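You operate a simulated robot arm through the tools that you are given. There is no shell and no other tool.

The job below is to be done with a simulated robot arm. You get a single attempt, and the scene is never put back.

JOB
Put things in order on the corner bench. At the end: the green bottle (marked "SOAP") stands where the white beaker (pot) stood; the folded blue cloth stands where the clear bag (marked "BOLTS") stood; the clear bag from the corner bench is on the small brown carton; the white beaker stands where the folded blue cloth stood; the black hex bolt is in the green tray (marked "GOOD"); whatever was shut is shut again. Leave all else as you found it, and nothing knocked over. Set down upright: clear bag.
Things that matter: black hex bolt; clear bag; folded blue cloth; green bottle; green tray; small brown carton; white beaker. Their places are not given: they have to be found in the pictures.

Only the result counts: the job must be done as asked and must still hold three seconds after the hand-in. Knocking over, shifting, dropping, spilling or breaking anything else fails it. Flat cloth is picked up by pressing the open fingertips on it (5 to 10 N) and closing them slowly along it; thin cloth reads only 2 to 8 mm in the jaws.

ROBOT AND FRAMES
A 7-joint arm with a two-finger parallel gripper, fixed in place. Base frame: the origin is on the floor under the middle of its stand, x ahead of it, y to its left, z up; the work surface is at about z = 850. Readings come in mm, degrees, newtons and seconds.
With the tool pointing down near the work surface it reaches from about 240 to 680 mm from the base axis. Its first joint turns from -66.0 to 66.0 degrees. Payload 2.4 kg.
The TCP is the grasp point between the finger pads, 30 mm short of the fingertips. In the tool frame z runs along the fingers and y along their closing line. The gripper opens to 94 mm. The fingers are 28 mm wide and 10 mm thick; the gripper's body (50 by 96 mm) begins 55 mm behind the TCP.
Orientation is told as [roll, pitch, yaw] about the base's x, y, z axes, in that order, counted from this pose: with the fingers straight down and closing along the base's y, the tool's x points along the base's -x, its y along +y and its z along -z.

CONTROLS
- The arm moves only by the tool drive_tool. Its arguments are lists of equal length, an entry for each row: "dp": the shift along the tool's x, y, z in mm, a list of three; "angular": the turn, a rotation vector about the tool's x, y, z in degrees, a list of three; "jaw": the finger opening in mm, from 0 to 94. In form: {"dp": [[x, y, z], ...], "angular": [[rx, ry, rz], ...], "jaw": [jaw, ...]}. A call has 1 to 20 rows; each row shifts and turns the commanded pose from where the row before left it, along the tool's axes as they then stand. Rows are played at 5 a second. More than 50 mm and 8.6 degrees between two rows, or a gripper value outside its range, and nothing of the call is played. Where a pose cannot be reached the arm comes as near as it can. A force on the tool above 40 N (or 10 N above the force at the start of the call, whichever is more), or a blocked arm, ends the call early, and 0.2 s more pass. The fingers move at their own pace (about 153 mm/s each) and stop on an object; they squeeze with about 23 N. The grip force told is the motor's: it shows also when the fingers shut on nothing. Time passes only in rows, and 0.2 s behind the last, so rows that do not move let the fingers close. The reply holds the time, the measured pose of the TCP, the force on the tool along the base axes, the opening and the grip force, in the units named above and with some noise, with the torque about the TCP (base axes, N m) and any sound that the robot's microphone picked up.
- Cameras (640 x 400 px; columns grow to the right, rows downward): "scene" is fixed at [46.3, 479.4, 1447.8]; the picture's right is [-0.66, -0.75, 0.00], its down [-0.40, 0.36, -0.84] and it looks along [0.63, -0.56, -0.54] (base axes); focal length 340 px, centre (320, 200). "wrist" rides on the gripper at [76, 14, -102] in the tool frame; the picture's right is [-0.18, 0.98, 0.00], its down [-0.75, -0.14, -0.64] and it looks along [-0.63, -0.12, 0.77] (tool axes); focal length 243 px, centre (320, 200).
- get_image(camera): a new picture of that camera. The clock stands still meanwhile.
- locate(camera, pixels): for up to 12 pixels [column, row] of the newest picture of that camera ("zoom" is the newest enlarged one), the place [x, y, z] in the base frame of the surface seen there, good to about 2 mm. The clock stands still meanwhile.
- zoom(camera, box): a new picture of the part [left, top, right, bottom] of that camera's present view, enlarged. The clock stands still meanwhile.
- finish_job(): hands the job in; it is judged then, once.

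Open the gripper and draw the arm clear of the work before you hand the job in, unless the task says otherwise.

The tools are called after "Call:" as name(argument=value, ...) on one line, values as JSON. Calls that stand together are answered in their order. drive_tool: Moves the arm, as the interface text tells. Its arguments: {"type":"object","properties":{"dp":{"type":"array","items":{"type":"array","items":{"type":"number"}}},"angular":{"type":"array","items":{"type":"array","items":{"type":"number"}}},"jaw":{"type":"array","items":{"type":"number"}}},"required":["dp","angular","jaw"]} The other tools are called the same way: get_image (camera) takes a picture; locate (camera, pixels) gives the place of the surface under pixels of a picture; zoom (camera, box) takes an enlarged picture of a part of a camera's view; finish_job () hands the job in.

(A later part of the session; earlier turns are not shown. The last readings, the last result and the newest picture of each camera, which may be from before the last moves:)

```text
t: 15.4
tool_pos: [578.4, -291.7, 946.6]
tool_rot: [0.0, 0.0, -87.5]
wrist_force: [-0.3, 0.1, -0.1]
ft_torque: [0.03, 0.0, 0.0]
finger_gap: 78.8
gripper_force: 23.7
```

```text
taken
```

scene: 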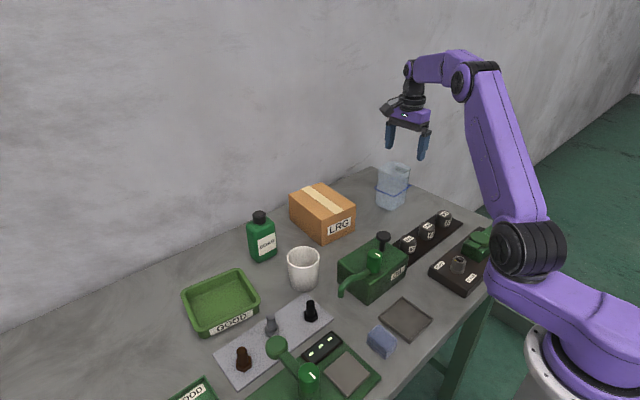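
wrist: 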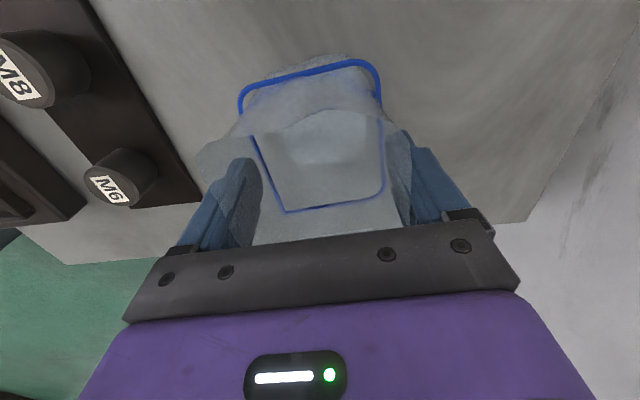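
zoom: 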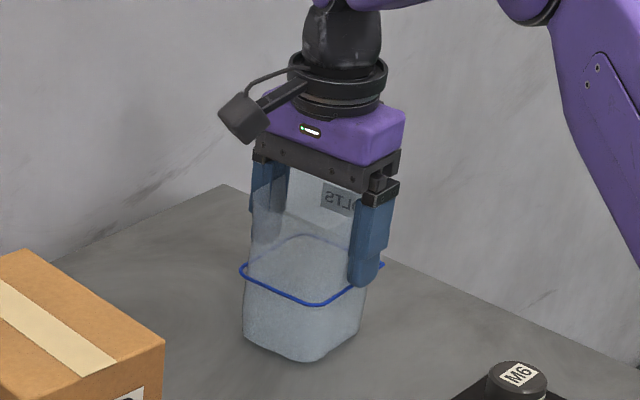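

The grip stopped at 78.8 mm with 23.7 N on the bag. I lift 20 mm slowly to test the hold.

Call:
drive_tool(dp=[[0, 0, -5], [0, 0, -7], [0, 0, -8], [0, 0, 0]], angular=[[0, 0, 0], [0, 0, 0], [0, 0, 0], [0, 0, 0]], jaw=[60, 60, 60, 60])

Call:
zoom(camera="scene", box=[340, 120, 450, 220])

```text
t: 16.4
tool_pos: [580.7, -291.2, 967.9]
tool_rot: [0.0, 0.1, -87.6]
wrist_force: [1.3, 0.4, -1.1]
ft_torque: [0.02, 0.01, 0.0]
finger_gap: 78.9
gripper_force: 23.0
```

```text
4.00 times, centred on (395, 170) of scene
```

zoom: 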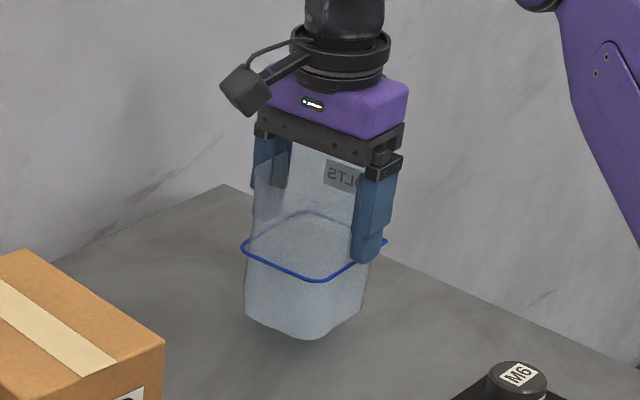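

The bag hangs upright and steady. I lift it to about z 1060 while drawing it in a little, then carry it over to the carton's centre.

Call:
drive_tool(dp=[[0, -6, -23], [0, -6, -23], [0, -6, -23], [0, -6, -23], [23.9, 8.15, 0], [23.9, 8.15, 0], [23.9, 8.15, 0], [23.9, 8.15, 0], [23.9, 8.15, 0], [23.9, 8.15, 0], [23.9, 8.15, 0], [23.9, 8.15, 0], [23.9, 8.15, 0], [23.9, 8.15, 0], [0, 0, 0]], angular=[[0, 0, 0], [0, 0, 0], [0, 0, 0], [0, 0, 0], [0, 0, 0], [0, 0, 0], [0, 0, 0], [0, 0, 0], [0, 0, 0], [0, 0, 0], [0, 0, 0], [0, 0, 0], [0, 0, 0], [0, 0, 0], [0, 0, 0]], jaw=[60, 60, 60, 60, 60, 60, 60, 60, 60, 60, 60, 60, 60, 60, 60])

Call:
get_image(camera="scene")

Call:
get_image(camera="wrist")

```text
t: 19.6
tool_pos: [628.4, -48.8, 1060.6]
tool_rot: [0.0, 0.0, -87.5]
wrist_force: [0.3, 0.5, -0.7]
ft_torque: [0.0, 0.0, 0.04]
finger_gap: 78.5
gripper_force: 23.2
```

```text
taken
```

scene: 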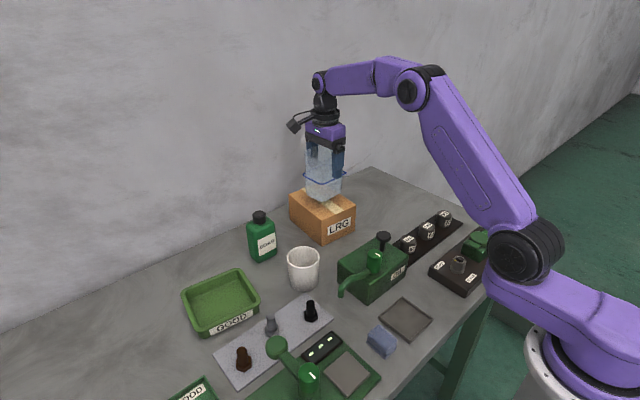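

```text
taken
```

wrist: 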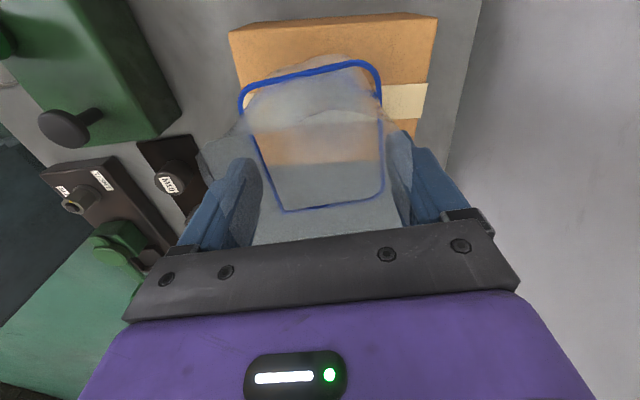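

The bag is above the carton with about 23 mm to spare. I lower 18 mm, then in 2 mm steps watching the force.

Call:
drive_tool(dp=[[0, 0, 7], [0, 0, 7], [0, 0, 4], [0, 0, 2], [0, 0, 0]], angular=[[0, 0, 0], [0, 0, 0], [0, 0, 0], [0, 0, 0], [0, 0, 0]], jaw=[60, 60, 60, 60, 60])

Call:
zoom(camera="scene", box=[270, 130, 390, 250])

```text
t: 20.8
tool_pos: [626.1, -50.0, 1038.9]
tool_rot: [0.0, 0.0, -87.6]
wrist_force: [0.5, 0.2, -0.5]
ft_torque: [-0.03, 0.0, -0.01]
finger_gap: 78.4
gripper_force: 22.9
```

```text
3.33 times, centred on (330, 190) of scene
```

zoom: 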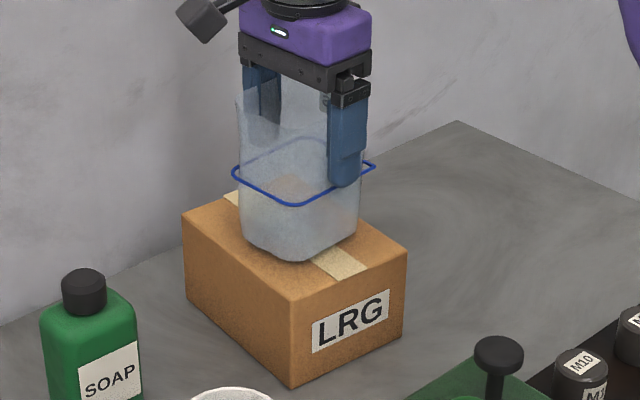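

Almost down (TCP 1038.9, expected contact near 1037.5). I lower in 1 mm rows to feel the touch.

Call:
drive_tool(dp=[[0, 0, 1], [0, 0, 0.8], [0, 0, 0]], angular=[[0, 0, 0], [0, 0, 0], [0, 0, 0]], jaw=[60, 60, 60])

```text
t: 21.6
tool_pos: [629.0, -50.0, 1037.2]
tool_rot: [0.0, 0.0, -87.6]
wrist_force: [0.3, 0.0, -0.5]
ft_torque: [0.0, 0.02, -0.01]
finger_gap: 78.8
gripper_force: 22.8
```

No contact force yet; I go on lowering 1 mm at a time.

Call:
drive_tool(dp=[[0, 0, 1], [0, 0, 0]], angular=[[0, 0, 0], [0, 0, 0]], jaw=[60, 60])

```text
t: 22.2
tool_pos: [627.1, -50.8, 1036.5]
tool_rot: [0.0, 0.0, -87.5]
wrist_force: [0.6, 0.5, 9.3]
ft_torque: [0.01, 0.34, 0.04]
finger_gap: 78.6
gripper_force: 23.1
```

Contact felt (9.3 N). I relieve half a millimetre and open the fingers.

Call:
drive_tool(dp=[[0, 0, -0.6], [0, 0, 0], [0, 0, 0], [0, 0, 0]], angular=[[0, 0, 0], [0, 0, 0], [0, 0, 0], [0, 0, 0]], jaw=[60, 82, 88, 94])

Call:
zoom(camera="scene", box=[270, 130, 390, 250])

Call:
get_image(camera="wrist")

```text
t: 23.2
tool_pos: [627.4, -50.5, 1035.7]
tool_rot: [0.0, 0.0, -87.6]
wrist_force: [-0.9, 0.7, 0.5]
ft_torque: [-0.03, 0.04, -0.01]
finger_gap: 94.1
gripper_force: 0.1
```

```text
3.33 times, centred on (330, 190) of scene
```

zoom: 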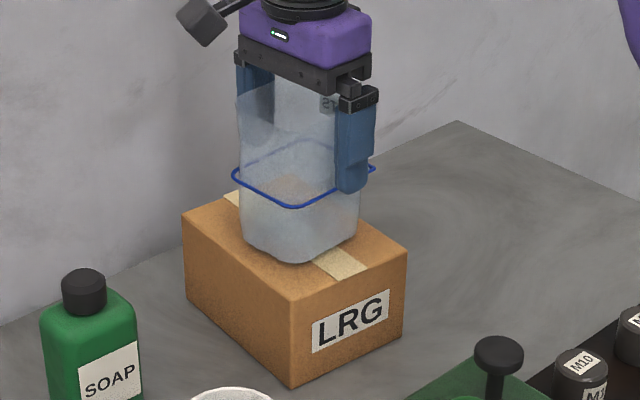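

```text
taken
```

wrist: 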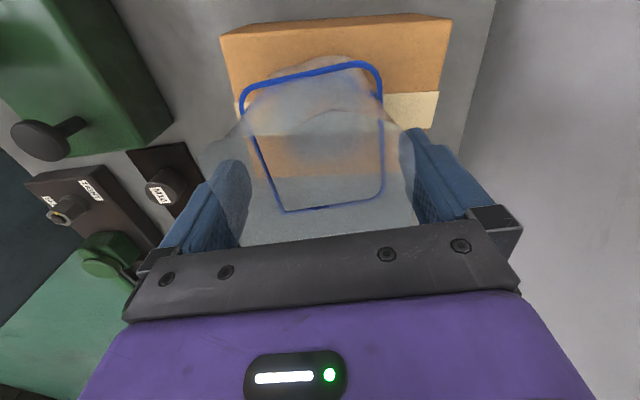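

The bag stands alone on the carton and both fingers are clear of it. I raise straight up to z about 1108 in modest rows.

Call:
drive_tool(dp=[[0, 0, -8], [0, 0, -12], [0, 0, -13], [0, 0, -13], [0, 0, -13], [0, 0, -13], [0, 0, 0]], angular=[[0, 0, 0], [0, 0, 0], [0, 0, 0], [0, 0, 0], [0, 0, 0], [0, 0, 0], [0, 0, 0]], jaw=[94, 94, 94, 94, 94, 94, 94])

Call:
zoom(camera="scene", box=[270, 110, 390, 250])

```text
t: 24.8
tool_pos: [626.6, -51.0, 1109.5]
tool_rot: [0.0, 0.0, -87.5]
wrist_force: [0.5, -0.3, -0.7]
ft_torque: [-0.01, 0.05, 0.01]
finger_gap: 93.9
gripper_force: 0.0
```

```text
2.86 times, centred on (330, 180) of scene
```

zoom: 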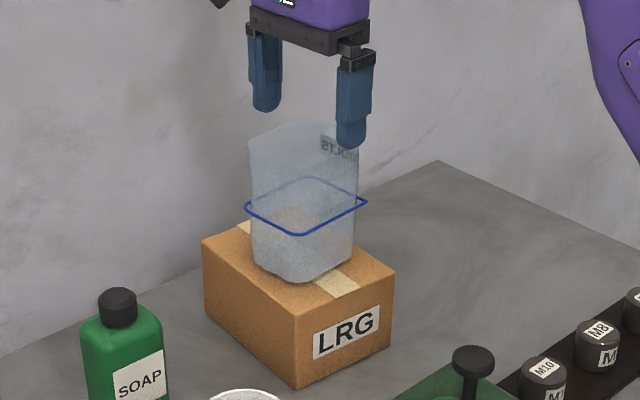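

Clear of the bag's rim. I rise a little more, draw back in -x, and turn the tool to yaw 0 for the cloth.

Call:
drive_tool(dp=[[0, 0, -15], [0, -46, 0], [0, -46, 0], [0, -46, 0], [0, -46, 0], [0, -46, 0], [0, 0, 0], [0, 0, 0], [0, 0, 0], [0, 0, 0], [0, 0, 0], [0, 0, 0], [0, 0, 0], [0, 0, 0], [0, 0, 0], [0, 0, 0], [0, 0, 0], [0, 0, 0]], angular=[[0, 0, 0], [0, 0, 0], [0, 0, 0], [0, 0, 0], [0, 0, 0], [0, 0, 0], [0, 0, -7.955], [0, 0, -7.955], [0, 0, -7.955], [0, 0, -7.955], [0, 0, -7.955], [0, 0, -7.955], [0, 0, -7.955], [0, 0, -7.955], [0, 0, -7.955], [0, 0, -7.955], [0, 0, -7.955], [0, 0, 0]], jaw=[94, 94, 94, 94, 94, 94, 94, 94, 94, 94, 94, 94, 94, 94, 94, 94, 94, 94])

Call:
get_image(camera="scene")

```text
t: 28.6
tool_pos: [396.8, -60.6, 1123.9]
tool_rot: [0.0, -0.1, 0.3]
wrist_force: [0.0, -0.6, 0.0]
ft_torque: [-0.03, -0.02, 0.0]
finger_gap: 94.0
gripper_force: 0.2
```

```text
taken
```

scene: 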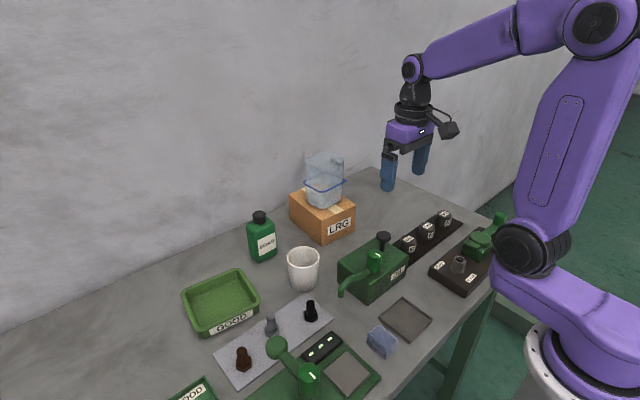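

The bag stands upright on the carton (324,183 in scene). I move to over the cloth [268,125] and come down to z about 990 with the jaws at 58 mm.

Call:
drive_tool(dp=[[25.8, 37.2, 0], [25.8, 37.2, 0], [25.8, 37.2, 0], [25.8, 37.2, 0], [25.6, 37, 0], [0, 0, 40], [0, 0, 40], [0, 0, 40], [0, 0, 0]], angular=[[0, 0, 0], [0, 0, 0], [0, 0, 0], [0, 0, 0], [0, 0, 0], [0, 0, 0], [0, 0, 0], [0, 0, 0], [0, 0, 0]], jaw=[94, 94, 94, 80, 70, 58, 58, 58, 58])

Call:
get_image(camera="wrist")

Call:
get_image(camera="scene")

```text
t: 30.6
tool_pos: [268.1, 122.5, 1002.5]
tool_rot: [0.0, 0.1, 0.0]
wrist_force: [-0.5, -0.2, -1.5]
ft_torque: [-0.01, 0.01, 0.0]
finger_gap: 58.2
gripper_force: 0.1
```

```text
taken
```

wrist: 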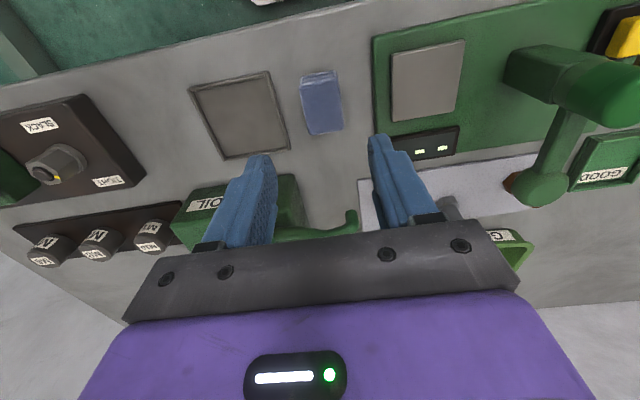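

```text
taken
```

scene: 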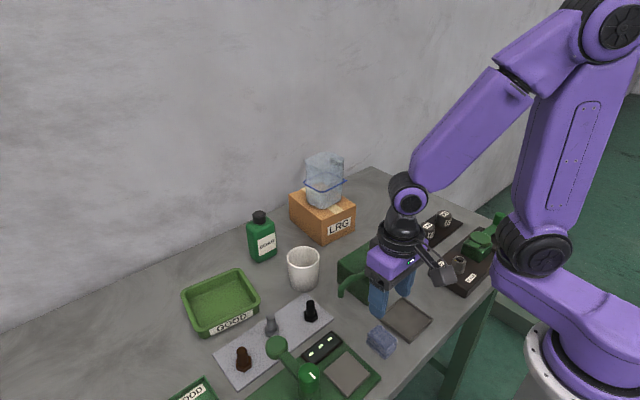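

The cloth is at (322,102) in the wrist view, between the finger lines. I verify its position from here before descending.

Call:
zoom(camera="wrist", box=[270, 50, 380, 150])

Call:
locate(camera="wrist", pixels=[[304, 80], [334, 77], [340, 122], [312, 126], [302, 100], [338, 100], [323, 130], [320, 74], [322, 100], [345, 125], [308, 132], [285, 110]])

```text
4.00 times, centred on (325, 100) of wrist
```

zoom: 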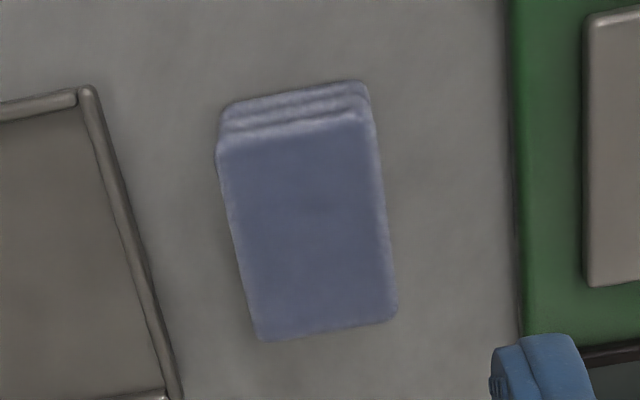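

```text
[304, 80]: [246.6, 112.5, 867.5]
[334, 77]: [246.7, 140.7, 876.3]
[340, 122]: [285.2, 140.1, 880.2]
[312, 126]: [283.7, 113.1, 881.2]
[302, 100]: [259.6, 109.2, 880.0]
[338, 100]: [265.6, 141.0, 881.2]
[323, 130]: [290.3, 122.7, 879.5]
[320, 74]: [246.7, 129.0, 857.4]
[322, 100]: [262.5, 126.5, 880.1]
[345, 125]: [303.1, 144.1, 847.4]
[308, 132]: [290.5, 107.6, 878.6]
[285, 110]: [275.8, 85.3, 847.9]
```

Confirmed: cloth centre about [268,125]. I lower to TCP z about 887 (tips about 7 mm above the bench), shifting 2 mm in +y.

Call:
drive_tool(dp=[[0, 1, 25], [0, 1, 25], [0, 0, 25], [0, 0, 20], [0, 0, 12], [0, 0, 8], [0, 0, 0]], angular=[[0, 0, 0], [0, 0, 0], [0, 0, 0], [0, 0, 0], [0, 0, 0], [0, 0, 0], [0, 0, 0]], jaw=[58, 58, 58, 58, 58, 58, 58])

Call:
zoom(camera="scene", box=[320, 270, 450, 370])

Call:
get_image(camera="wrist")

```text
t: 32.2
tool_pos: [269.4, 126.6, 888.2]
tool_rot: [-0.1, 0.0, 0.2]
wrist_force: [0.8, 0.1, 0.5]
ft_torque: [0.02, 0.01, 0.01]
finger_gap: 57.9
gripper_force: 0.1
```

```text
4.00 times, centred on (385, 320) of scene
```

zoom: 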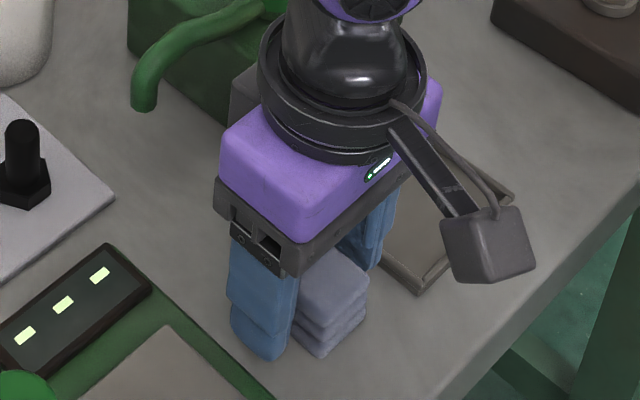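

```text
taken
```

wrist: 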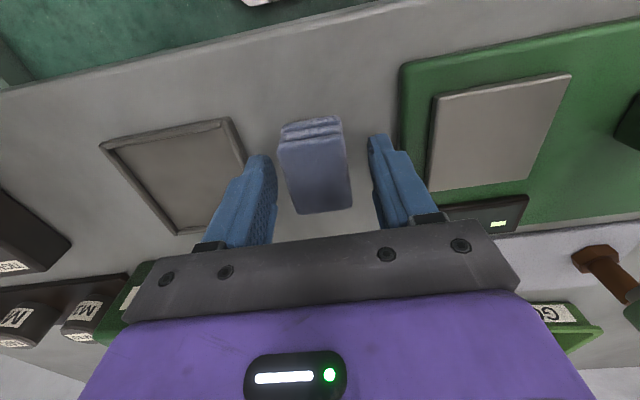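

The cloth is between the fingers with room on both sides. I close slowly onto it.

Call:
drive_tool(dp=[[0, 0, 0], [0, 0, 0], [0, 0, 0], [0, 0, 0], [0, 0, 0], [0, 0, 0], [0, 0, 0]], angular=[[0, 0, 0], [0, 0, 0], [0, 0, 0], [0, 0, 0], [0, 0, 0], [0, 0, 0], [0, 0, 0]], jaw=[50, 44, 40, 36, 32, 28, 25])

Call:
get_image(camera="wrist")

```text
t: 33.8
tool_pos: [268.1, 127.2, 888.1]
tool_rot: [0.0, 0.0, -0.1]
wrist_force: [0.0, -0.9, 2.8]
ft_torque: [-0.03, 0.01, 0.0]
finger_gap: 35.3
gripper_force: 23.2
```

```text
taken
```

wrist: 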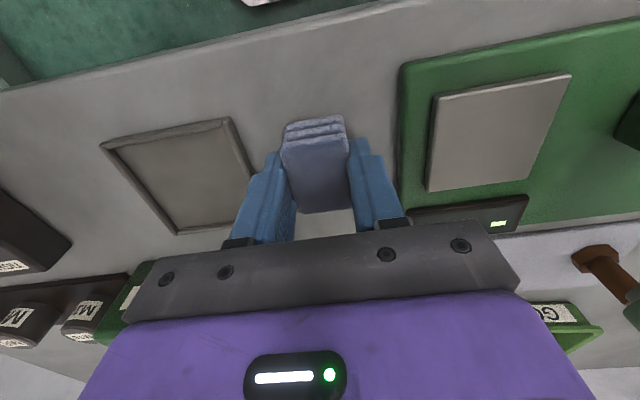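

Gripped at 35.3 mm with 23 N. I lift 25 mm and look whether the whole stack comes along.

Call:
drive_tool(dp=[[0, 0, -5], [0, 0, -10], [0, 0, -10], [0, 0, 0]], angular=[[0, 0, 0], [0, 0, 0], [0, 0, 0], [0, 0, 0]], jaw=[25, 25, 25, 25])

Call:
get_image(camera="wrist")

Call:
zoom(camera="scene", box=[320, 270, 450, 370])

```text
t: 34.8
tool_pos: [268.2, 127.7, 911.8]
tool_rot: [0.0, 0.0, 0.0]
wrist_force: [-0.5, 0.0, -0.5]
ft_torque: [-0.03, -0.02, 0.02]
finger_gap: 35.4
gripper_force: 23.1
```

```text
taken
```

wrist: 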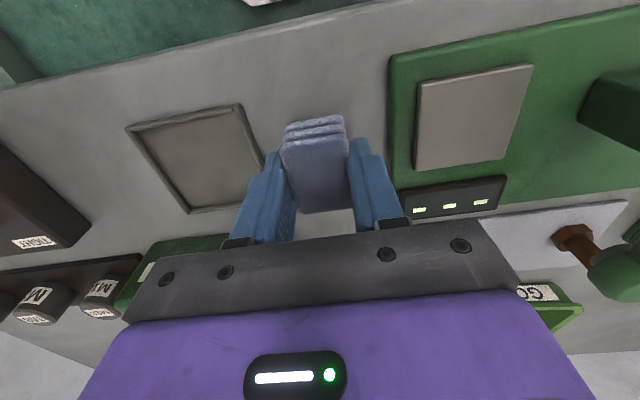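

```text
4.00 times, centred on (385, 320) of scene
```

zoom: 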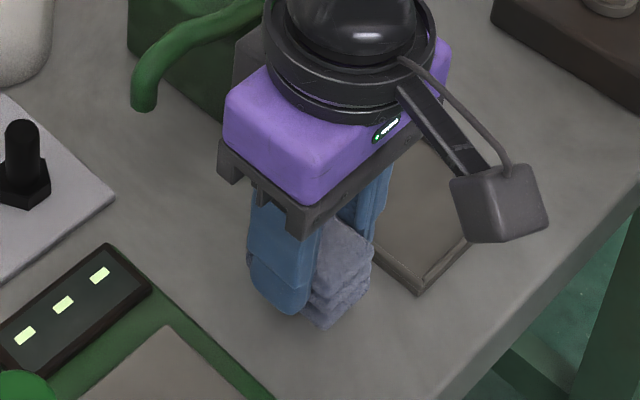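

The stack is held whole. I lift to z 1050 and carry it over to above the bag's old place [578.5,-291].

Call:
drive_tool(dp=[[0, 0, -34.5], [0, 0, -34.5], [0, 0, -34.5], [0, 0, -34.5], [-25.8, -34.8, 0], [-25.8, -34.8, 0], [-25.8, -34.8, 0], [-25.8, -34.8, 0], [-25.8, -34.8, 0], [-25.8, -34.8, 0], [-25.8, -34.8, 0], [-25.8, -34.8, 0], [-25.8, -34.8, 0], [-25.8, -34.8, 0], [-25.8, -34.8, 0], [-25.8, -34.8, 0], [0, 0, 0]], angular=[[0, 0, 0], [0, 0, 0], [0, 0, 0], [0, 0, 0], [0, 0, 0], [0, 0, 0], [0, 0, 0], [0, 0, 0], [0, 0, 0], [0, 0, 0], [0, 0, 0], [0, 0, 0], [0, 0, 0], [0, 0, 0], [0, 0, 0], [0, 0, 0], [0, 0, 0]], jaw=[25, 25, 25, 25, 25, 25, 25, 25, 25, 25, 25, 25, 25, 25, 25, 25, 25])

Call:
get_image(camera="scene")

Call:
get_image(camera="wrist")

```text
t: 38.4
tool_pos: [575.5, -290.3, 1050.3]
tool_rot: [0.1, 0.1, 0.0]
wrist_force: [0.1, 0.0, -0.2]
ft_torque: [-0.02, 0.04, -0.01]
finger_gap: 35.2
gripper_force: 22.9
```

```text
taken
```

scene: 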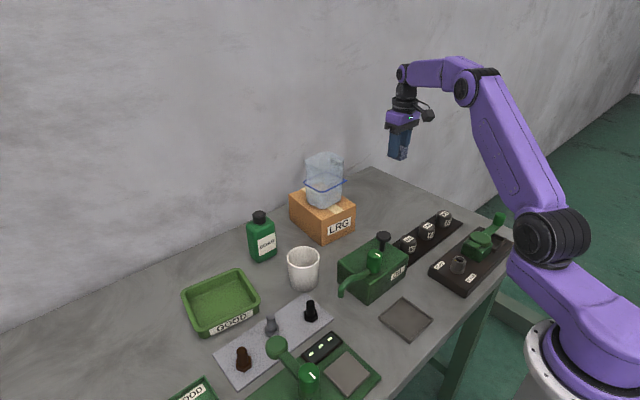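

```text
taken
```

wrist: 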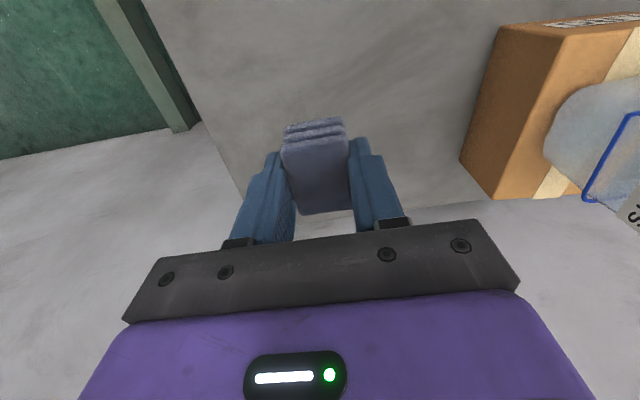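

Above the place with the cloth straight in the grip. I lower 152 mm, then feel for the bench.

Call:
drive_tool(dp=[[-1, 0, 30], [0, 0, 30], [0, 0, 30], [0, 0, 30], [0, 0, 18], [0, 0, 10], [0, 0, 6], [0, 0, 0]], angular=[[0, 0, 0], [0, 0, 0], [0, 0, 0], [0, 0, 0], [0, 0, 0], [0, 0, 0], [0, 0, 0], [0, 0, 0]], jaw=[25, 25, 25, 25, 25, 25, 25, 25])

Call:
zoom(camera="scene", box=[340, 130, 450, 220])

```text
t: 40.2
tool_pos: [578.2, -289.0, 897.5]
tool_rot: [0.0, 0.0, 0.1]
wrist_force: [1.0, -0.3, -0.7]
ft_torque: [-0.02, -0.01, 0.02]
finger_gap: 35.3
gripper_force: 22.2
```

```text
4.44 times, centred on (395, 175) of scene
```

zoom: 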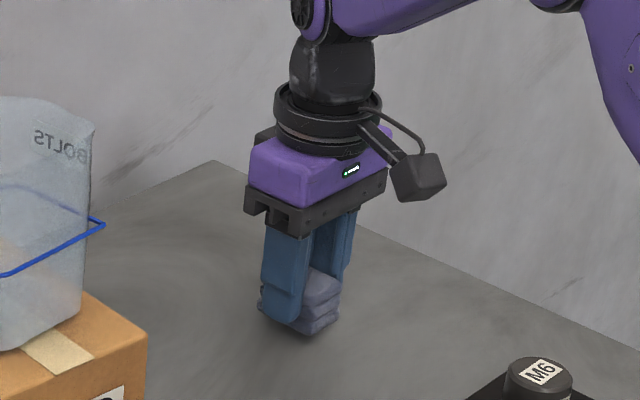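

About 9 mm above touch. I shift 1 mm in -y and lower in small rows until the force changes.

Call:
drive_tool(dp=[[0, -1, 3], [0, 0, 3], [0, 0, 2], [0, 0, 0]], angular=[[0, 0, 0], [0, 0, 0], [0, 0, 0], [0, 0, 0]], jaw=[25, 25, 25, 25])

```text
t: 41.2
tool_pos: [578.9, -290.3, 888.8]
tool_rot: [0.0, 0.0, 0.0]
wrist_force: [-0.3, -0.9, -0.4]
ft_torque: [0.01, -0.02, -0.02]
finger_gap: 35.4
gripper_force: 23.1
```

No contact yet at 888.8; one more millimetre at a time.

Call:
drive_tool(dp=[[0, 0, 1], [0, 0, 0]], angular=[[0, 0, 0], [0, 0, 0]], jaw=[25, 25])

```text
t: 41.8
tool_pos: [579.4, -291.3, 888.4]
tool_rot: [0.0, 0.0, -0.1]
wrist_force: [-1.1, -0.3, 2.6]
ft_torque: [0.03, 0.01, 0.02]
finger_gap: 35.3
gripper_force: 22.7
```

Touch felt (2.6 N) at z 888. I open the fingers gently.

Call:
drive_tool(dp=[[0, 0, 0], [0, 0, 0], [0, 0, 0], [0, 0, 0]], angular=[[0, 0, 0], [0, 0, 0], [0, 0, 0], [0, 0, 0]], jaw=[38, 46, 56, 60])

Call:
get_image(camera="wrist")

Call:
zoom(camera="scene", box=[340, 130, 450, 220])

```text
t: 42.8
tool_pos: [580.4, -291.1, 887.9]
tool_rot: [-0.1, 0.0, 0.0]
wrist_force: [0.6, -0.3, 0.9]
ft_torque: [0.0, -0.02, 0.03]
finger_gap: 59.8
gripper_force: 0.1
```

```text
taken
```

wrist: 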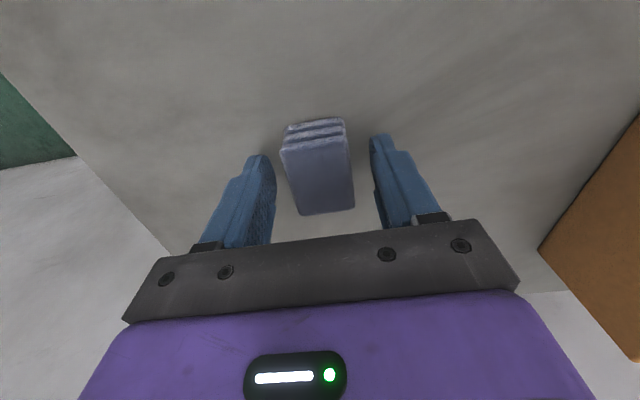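

```text
4.44 times, centred on (395, 175) of scene
```

zoom: 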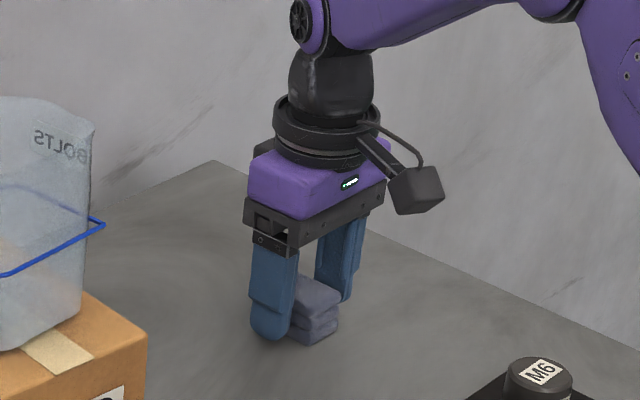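

The cloth rests on the bag's old place. I rise, then go round (x about 450) to over the beaker [497,130] with the jaws open.

Call:
drive_tool(dp=[[0, 0, -20], [0, 0, -35], [0, 0, -35], [0, 0, -36], [0, 0, -36], [25.8, 38.2, 0], [25.8, 38.2, 0], [25.8, 38.2, 0], [25.8, 38.2, 0], [25.8, 38.2, 0], [0, 45, 0], [0, 45, 0], [0, 45, 0], [0, 45, 0], [-22, 25, 0], [-22, 25, 0], [0, 0, 25], [0, 0, 0]], angular=[[0, 0, 0], [0, 0, 0], [0, 0, 0], [0, 0, 0], [0, 0, 0], [0, 0, 0], [0, 0, 0], [0, 0, 0], [0, 0, 0], [0, 0, 0], [0, 0, 0], [0, 0, 0], [0, 0, 0], [0, 0, 0], [0, 0, 0], [0, 0, 0], [0, 0, 0], [0, 0, 0]], jaw=[60, 60, 60, 60, 70, 94, 94, 94, 94, 94, 94, 94, 94, 94, 94, 94, 94, 94])

Call:
get_image(camera="scene")

Call:
get_image(camera="wrist")

```text
t: 46.6
tool_pos: [494.2, 129.4, 1027.6]
tool_rot: [0.0, 0.0, 0.0]
wrist_force: [0.1, 0.1, -0.3]
ft_torque: [-0.01, 0.01, 0.04]
finger_gap: 94.3
gripper_force: 0.1
```

```text
taken
```

scene: 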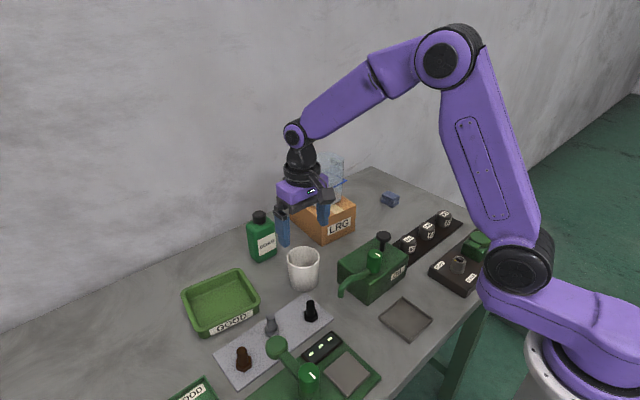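

```text
taken
```

wrist: 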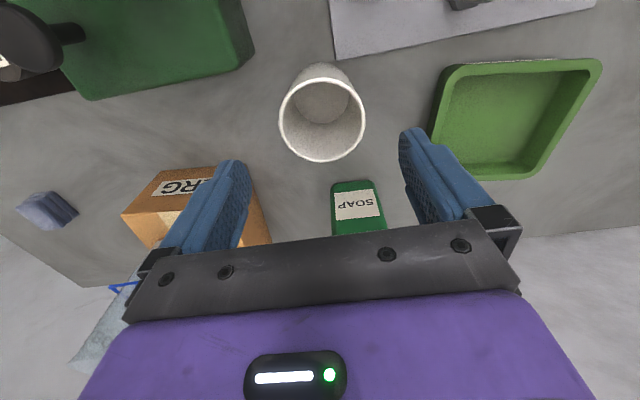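

The beaker's rim is at (322,120) in the wrist view. I locate its rim points for the exact centre, and check the cloth's new place in the scene.

Call:
locate(camera="wrist", pixels=[[281, 118], [364, 116], [323, 160], [320, 79], [292, 90], [352, 90], [352, 150], [292, 146], [322, 66], [325, 105], [358, 205], [358, 185]])

Call:
locate(camera="scene", pixels=[[390, 195], [383, 198], [397, 198], [388, 203], [390, 207], [392, 204]])

Call:
zoom(camera="wrist", box=[260, 50, 400, 180])

```text
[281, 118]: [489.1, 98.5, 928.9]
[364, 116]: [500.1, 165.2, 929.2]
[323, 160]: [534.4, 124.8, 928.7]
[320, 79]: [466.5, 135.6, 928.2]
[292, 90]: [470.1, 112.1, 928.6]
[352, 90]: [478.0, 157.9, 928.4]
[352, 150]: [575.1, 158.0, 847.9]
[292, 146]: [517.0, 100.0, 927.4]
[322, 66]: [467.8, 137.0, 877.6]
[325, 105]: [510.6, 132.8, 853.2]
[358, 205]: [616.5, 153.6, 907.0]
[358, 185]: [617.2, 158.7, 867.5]
```

```text
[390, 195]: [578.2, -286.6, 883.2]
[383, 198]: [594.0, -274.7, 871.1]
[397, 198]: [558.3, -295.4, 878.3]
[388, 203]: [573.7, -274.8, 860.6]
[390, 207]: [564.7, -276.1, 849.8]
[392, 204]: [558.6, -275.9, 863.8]
```

```text
3.08 times, centred on (330, 115) of wrist
```

zoom: 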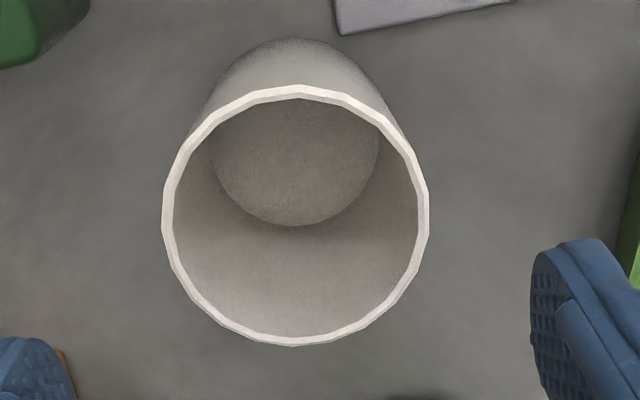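

Beaker centre is about [499,130], rim radius 35 mm; the cloth sits at about [580,-291]. I align over the beaker and lower to TCP z about 910.

Call:
drive_tool(dp=[[-4.5, 1, 20], [0, 0, 20], [0, 0, 25], [0, 0, 20], [0, 0, 20], [0, 0, 12], [0, 0, 0]], angular=[[0, 0, 0], [0, 0, 0], [0, 0, 0], [0, 0, 0], [0, 0, 0], [0, 0, 0], [0, 0, 0]], jaw=[94, 94, 94, 94, 94, 94, 94])

Call:
get_image(camera="wrist")

Call:
zoom(camera="scene", box=[240, 190, 380, 310])

```text
t: 48.2
tool_pos: [498.4, 129.3, 907.9]
tool_rot: [0.1, 0.0, -0.1]
wrist_force: [-0.5, 0.1, 0.4]
ft_torque: [0.03, -0.03, 0.02]
finger_gap: 93.9
gripper_force: 0.1
```

```text
taken
```

wrist: 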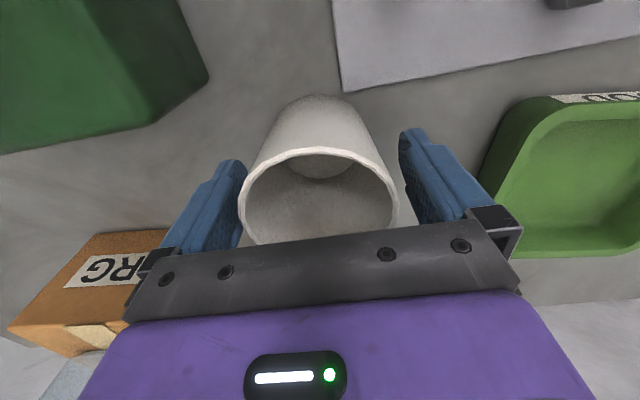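

```text
3.33 times, centred on (310, 250) of scene
```

zoom: 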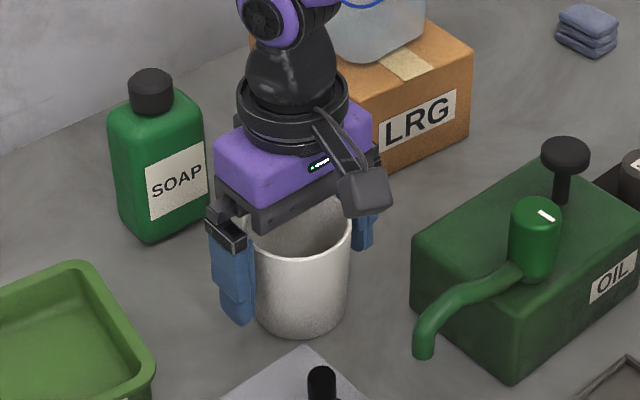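

The beaker lies between the fingers. I close slowly.

Call:
drive_tool(dp=[[0, 0, 0], [0, 0, 0], [0, 0, 0], [0, 0, 0], [0, 0, 0]], angular=[[0, 0, 0], [0, 0, 0], [0, 0, 0], [0, 0, 0], [0, 0, 0]], jaw=[84, 77, 71, 66, 58])

Call:
get_image(camera="wrist")

```text
t: 49.4
tool_pos: [498.2, 131.6, 907.6]
tool_rot: [0.1, 0.0, -0.1]
wrist_force: [-0.7, -0.3, 0.0]
ft_torque: [0.01, -0.01, -0.01]
finger_gap: 73.6
gripper_force: 23.1
```

```text
taken
```

wrist: 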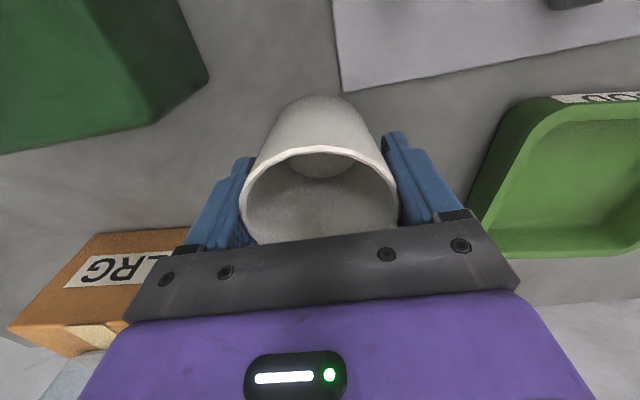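

Gripped at 73.6 mm. I lift 20 mm and check it hangs straight.

Call:
drive_tool(dp=[[0, 0, -4], [0, 0, -8], [0, 0, -8], [0, 0, 0]], angular=[[0, 0, 0], [0, 0, 0], [0, 0, 0], [0, 0, 0]], jaw=[58, 58, 58, 58])

Call:
zoom(camera="scene", box=[240, 190, 380, 310])

Call:
get_image(camera="wrist")

```text
t: 50.4
tool_pos: [498.4, 130.9, 927.8]
tool_rot: [0.0, 0.0, 0.1]
wrist_force: [0.3, 0.1, -1.0]
ft_torque: [0.03, -0.02, 0.0]
finger_gap: 73.5
gripper_force: 23.8
```

```text
3.33 times, centred on (310, 250) of scene
```

zoom: 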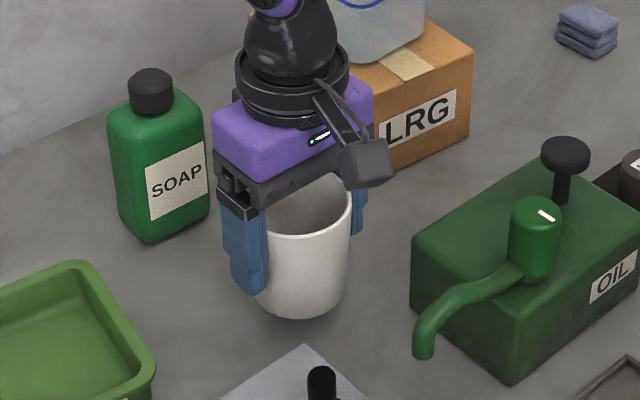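

```text
taken
```

wrist: 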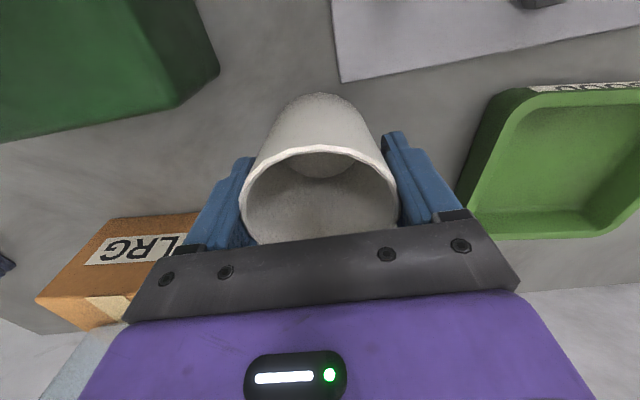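

It hangs upright. I lift to z 1080, carry it over to above the cloth's old place [268,125], and come down to about z 930.

Call:
drive_tool(dp=[[0, 0, -38], [0, 0, -38], [0, 0, -38], [0, 0, -38], [46, -1.2, 0], [46, -1.2, 0], [46, -1.2, 0], [46, -1.2, 0], [46.5, -1, 0], [0, 0, 0], [0, 0, 35], [0, 0, 35], [0, 0, 35], [0, 0, 30], [0, 0, 0]], angular=[[0, 0, 0], [0, 0, 0], [0, 0, 0], [0, 0, 0], [0, 0, 0], [0, 0, 0], [0, 0, 0], [0, 0, 0], [0, 0, 0], [0, 0, 0], [0, 0, 0], [0, 0, 0], [0, 0, 0], [0, 0, 0], [0, 0, 0]], jaw=[58, 58, 58, 58, 58, 58, 58, 58, 58, 58, 58, 58, 58, 58, 58])

Call:
get_image(camera="wrist")

Call:
zoom(camera="scene", box=[310, 260, 450, 370])

```text
t: 53.6
tool_pos: [272.7, 125.2, 951.6]
tool_rot: [0.0, 0.0, 0.0]
wrist_force: [0.6, 0.7, -0.9]
ft_torque: [0.02, 0.03, -0.01]
finger_gap: 73.6
gripper_force: 22.8
out of reach, approached as far as the arm can: row 11
```

```text
taken
```

wrist: 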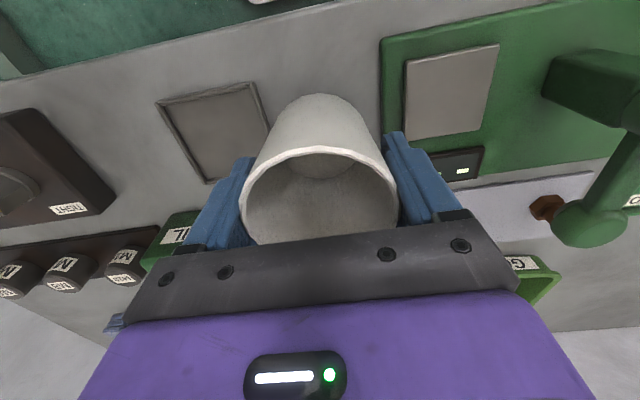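

```text
3.64 times, centred on (380, 315) of scene
```

zoom: 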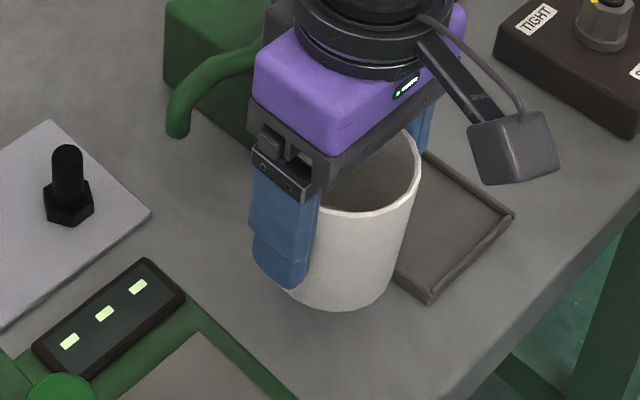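

An inner reach limit cost a few mm: now [272.7,125.2,951.6]. I correct x by -5 while lowering to about 922 and read the pose.

Call:
drive_tool(dp=[[2, 0, 12], [2, 0, 12], [1, 0, 6], [0, 0, 0]], angular=[[0, 0, 0], [0, 0, 0], [0, 0, 0], [0, 0, 0]], jaw=[58, 58, 58, 58])

Call:
zoom(camera="scene", box=[310, 260, 450, 370])

```text
t: 54.6
tool_pos: [267.9, 125.6, 922.5]
tool_rot: [0.0, 0.0, -0.1]
wrist_force: [-0.4, 0.2, -0.1]
ft_torque: [0.01, -0.03, 0.01]
finger_gap: 73.2
gripper_force: 23.0
```

```text
3.64 times, centred on (380, 315) of scene
```

zoom: 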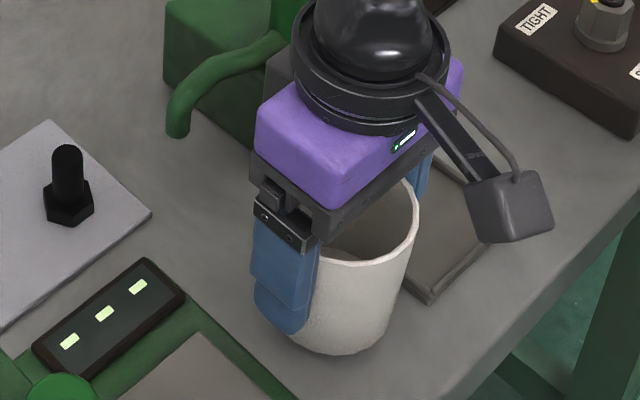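

Well placed over the spot. I lower 11 mm and then feel for the bench.

Call:
drive_tool(dp=[[0, 0, 5], [0, 0, 4], [0, 0, 3], [0, 0, 1], [0, 0, 0]], angular=[[0, 0, 0], [0, 0, 0], [0, 0, 0], [0, 0, 0], [0, 0, 0]], jaw=[58, 58, 58, 58, 58])

```text
t: 55.8
tool_pos: [268.0, 124.6, 909.0]
tool_rot: [0.0, 0.0, 0.1]
wrist_force: [0.2, -0.5, -0.6]
ft_torque: [-0.03, -0.03, -0.02]
finger_gap: 73.4
gripper_force: 22.9
```

Still hanging free; 1 mm more at a time.

Call:
drive_tool(dp=[[0, 0, 1], [0, 0, 0]], angular=[[0, 0, 0], [0, 0, 0]], jaw=[58, 58])

```text
t: 56.4
tool_pos: [267.7, 124.5, 909.5]
tool_rot: [0.0, 0.0, 0.0]
wrist_force: [-0.7, -0.6, -0.8]
ft_torque: [-0.02, 0.0, -0.01]
finger_gap: 73.1
gripper_force: 22.7
```

Still no contact; another millimetre.

Call:
drive_tool(dp=[[0, 0, 1], [0, 0, 0]], angular=[[0, 0, 0], [0, 0, 0]], jaw=[58, 58])

```text
t: 57.0
tool_pos: [266.2, 125.2, 908.3]
tool_rot: [-0.1, 0.0, 0.1]
wrist_force: [0.0, 0.3, 0.4]
ft_torque: [-0.01, 0.03, 0.01]
finger_gap: 73.3
gripper_force: 22.9
```

The weight seems to be just coming off; 0.7 mm more to be sure.

Call:
drive_tool(dp=[[0, 0, 0.7], [0, 0, 0]], angular=[[0, 0, 0], [0, 0, 0]], jaw=[58, 58])

```text
t: 57.6
tool_pos: [265.9, 123.6, 908.4]
tool_rot: [0.2, 0.1, 0.0]
wrist_force: [1.2, -1.8, 15.3]
ft_torque: [-0.01, 0.03, -0.05]
finger_gap: 73.2
gripper_force: 22.8
```

Contact is firm (15 N). I relieve 0.6 mm and open to 88 mm; the tips (z about 878) are above the tester base and tray rim.

Call:
drive_tool(dp=[[0, 0, -0.6], [0, 0, 0], [0, 0, 0], [0, 0, 0]], angular=[[0, 0, 0], [0, 0, 0], [0, 0, 0], [0, 0, 0]], jaw=[58, 77, 83, 88])

Call:
get_image(camera="wrist")

Call:
zoom(camera="scene", box=[310, 260, 450, 370])

```text
t: 58.6
tool_pos: [267.2, 124.9, 907.9]
tool_rot: [0.0, 0.0, -0.1]
wrist_force: [-0.3, 0.6, -0.1]
ft_torque: [0.0, 0.01, 0.01]
finger_gap: 88.2
gripper_force: 0.1
```

```text
taken
```

wrist: 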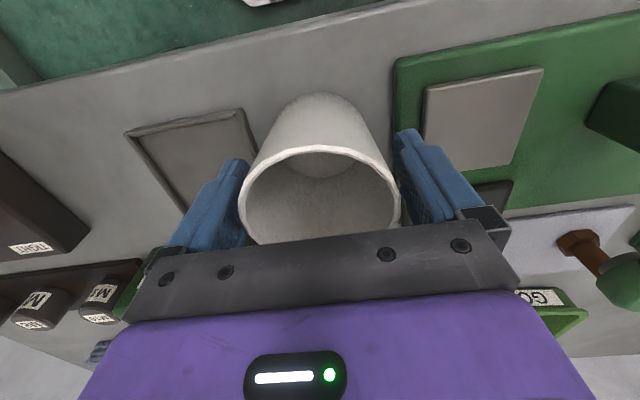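

```text
3.64 times, centred on (380, 315) of scene
```

zoom: 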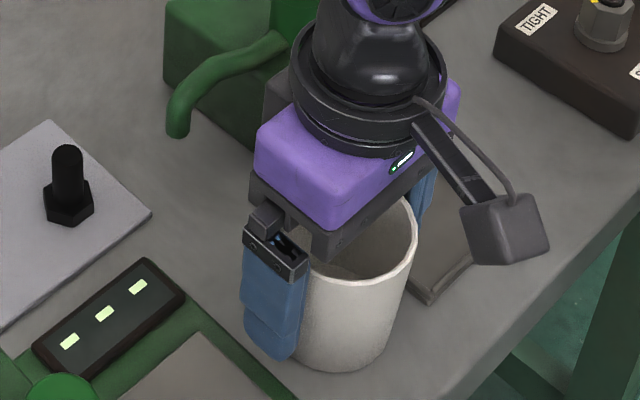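

The beaker stands free at [268,125]. I rise straight up past its rim, then up and outward toward the bottle's viewing point [525,160,1078].

Call:
drive_tool(dp=[[0, 0, -8], [0, 0, -12], [0, 0, -20], [0, 0, -28], [-20, 0, -25], [-20, 0, -25], [-20, 0, -25], [-20, 0, -25], [-44, 8, 0], [-44, 8, 0], [-44, 8, 0], [-44, 8, 0], [0, 0, 0]], angular=[[0, 0, 0], [0, 0, 0], [0, 0, 0], [0, 0, 0], [0, 0, 0], [0, 0, 0], [0, 0, 0], [0, 0, 0], [0, 0, 0], [0, 0, 0], [0, 0, 0], [0, 0, 0], [0, 0, 0]], jaw=[88, 88, 88, 88, 88, 88, 94, 94, 94, 94, 94, 94, 94])

Call:
get_image(camera="wrist")

Call:
get_image(camera="scene")

```text
t: 61.4
tool_pos: [521.8, 159.0, 1075.8]
tool_rot: [0.1, -0.1, 0.0]
wrist_force: [0.2, -0.9, 0.3]
ft_torque: [0.01, -0.01, -0.01]
finger_gap: 94.0
gripper_force: 0.1
```

```text
taken
```

wrist: 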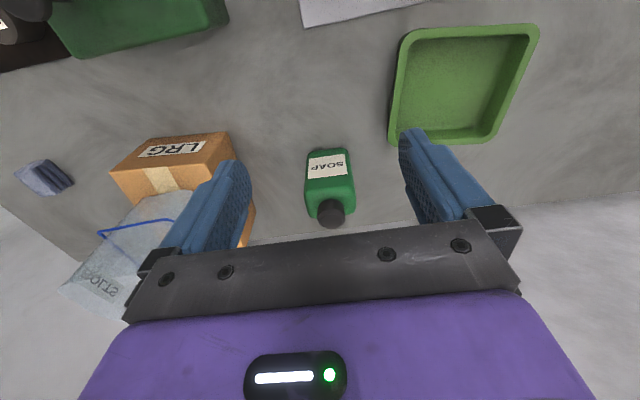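

```text
taken
```

scene: 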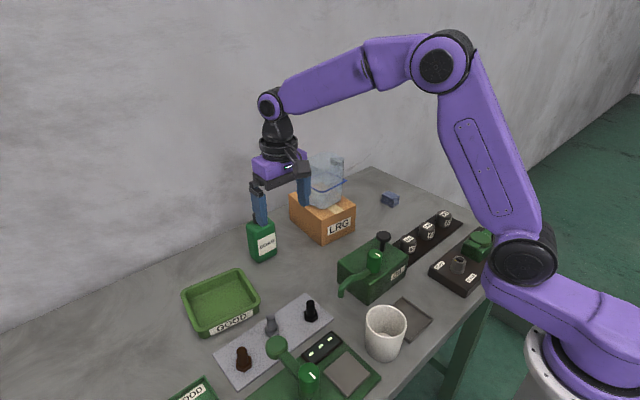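

The beaker stands upright at (385,332) in scene, and the bottle is seen at (330,190) in the wrist view. I zoom on the bottle and locate its outline.

Call:
zoom(camera="wrist", box=[270, 130, 390, 240])

Call:
locate(camera="zoom", pixels=[[220, 90], [400, 85], [230, 300], [425, 270], [330, 330], [325, 360], [330, 280], [285, 320], [380, 310], [215, 200], [420, 200], [320, 120]])

Call:
locate(camera="scene", pixels=[[385, 310], [367, 322], [405, 322], [385, 342], [385, 360], [372, 350], [398, 348], [386, 325]])

```text
3.64 times, centred on (330, 185) of wrist
```

zoom: 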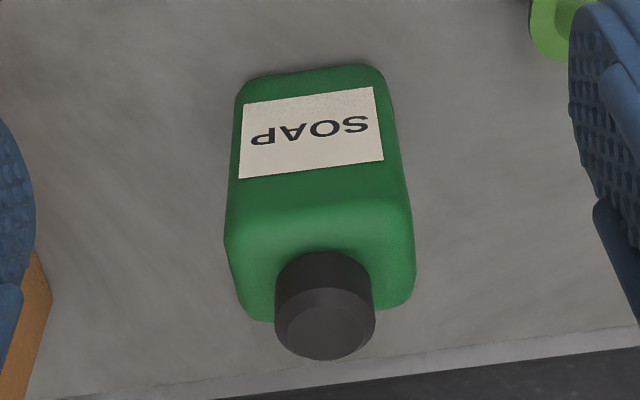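

```text
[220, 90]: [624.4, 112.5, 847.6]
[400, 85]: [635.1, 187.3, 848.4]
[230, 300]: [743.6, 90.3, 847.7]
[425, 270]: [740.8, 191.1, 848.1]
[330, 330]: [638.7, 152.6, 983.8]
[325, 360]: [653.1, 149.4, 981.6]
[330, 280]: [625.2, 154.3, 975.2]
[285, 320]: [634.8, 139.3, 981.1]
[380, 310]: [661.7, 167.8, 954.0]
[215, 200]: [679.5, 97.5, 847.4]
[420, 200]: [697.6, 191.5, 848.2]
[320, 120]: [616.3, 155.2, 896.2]
```

```text
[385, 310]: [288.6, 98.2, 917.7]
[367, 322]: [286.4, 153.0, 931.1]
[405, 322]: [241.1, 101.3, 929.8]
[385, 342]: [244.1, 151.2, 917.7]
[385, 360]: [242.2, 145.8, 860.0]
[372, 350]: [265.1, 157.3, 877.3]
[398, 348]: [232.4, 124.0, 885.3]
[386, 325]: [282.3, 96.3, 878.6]
```

I locate the bottle's body edges (zoom 245,110; 380,95; 232,240; 408,235; 250,312; 408,298).

Call:
locate(camera="zoom", pixels=[[245, 110], [376, 95], [233, 200], [398, 195], [230, 240], [408, 235], [248, 310], [406, 296], [250, 260], [395, 255], [242, 140], [384, 130]])

```text
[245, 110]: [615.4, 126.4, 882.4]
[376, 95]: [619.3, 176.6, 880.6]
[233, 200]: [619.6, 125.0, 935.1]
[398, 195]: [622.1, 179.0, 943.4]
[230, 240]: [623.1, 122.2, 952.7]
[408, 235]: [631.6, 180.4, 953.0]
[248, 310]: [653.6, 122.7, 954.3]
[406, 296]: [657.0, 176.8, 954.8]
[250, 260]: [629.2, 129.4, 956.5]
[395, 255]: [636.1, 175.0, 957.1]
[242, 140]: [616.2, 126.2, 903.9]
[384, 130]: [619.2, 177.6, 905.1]
```

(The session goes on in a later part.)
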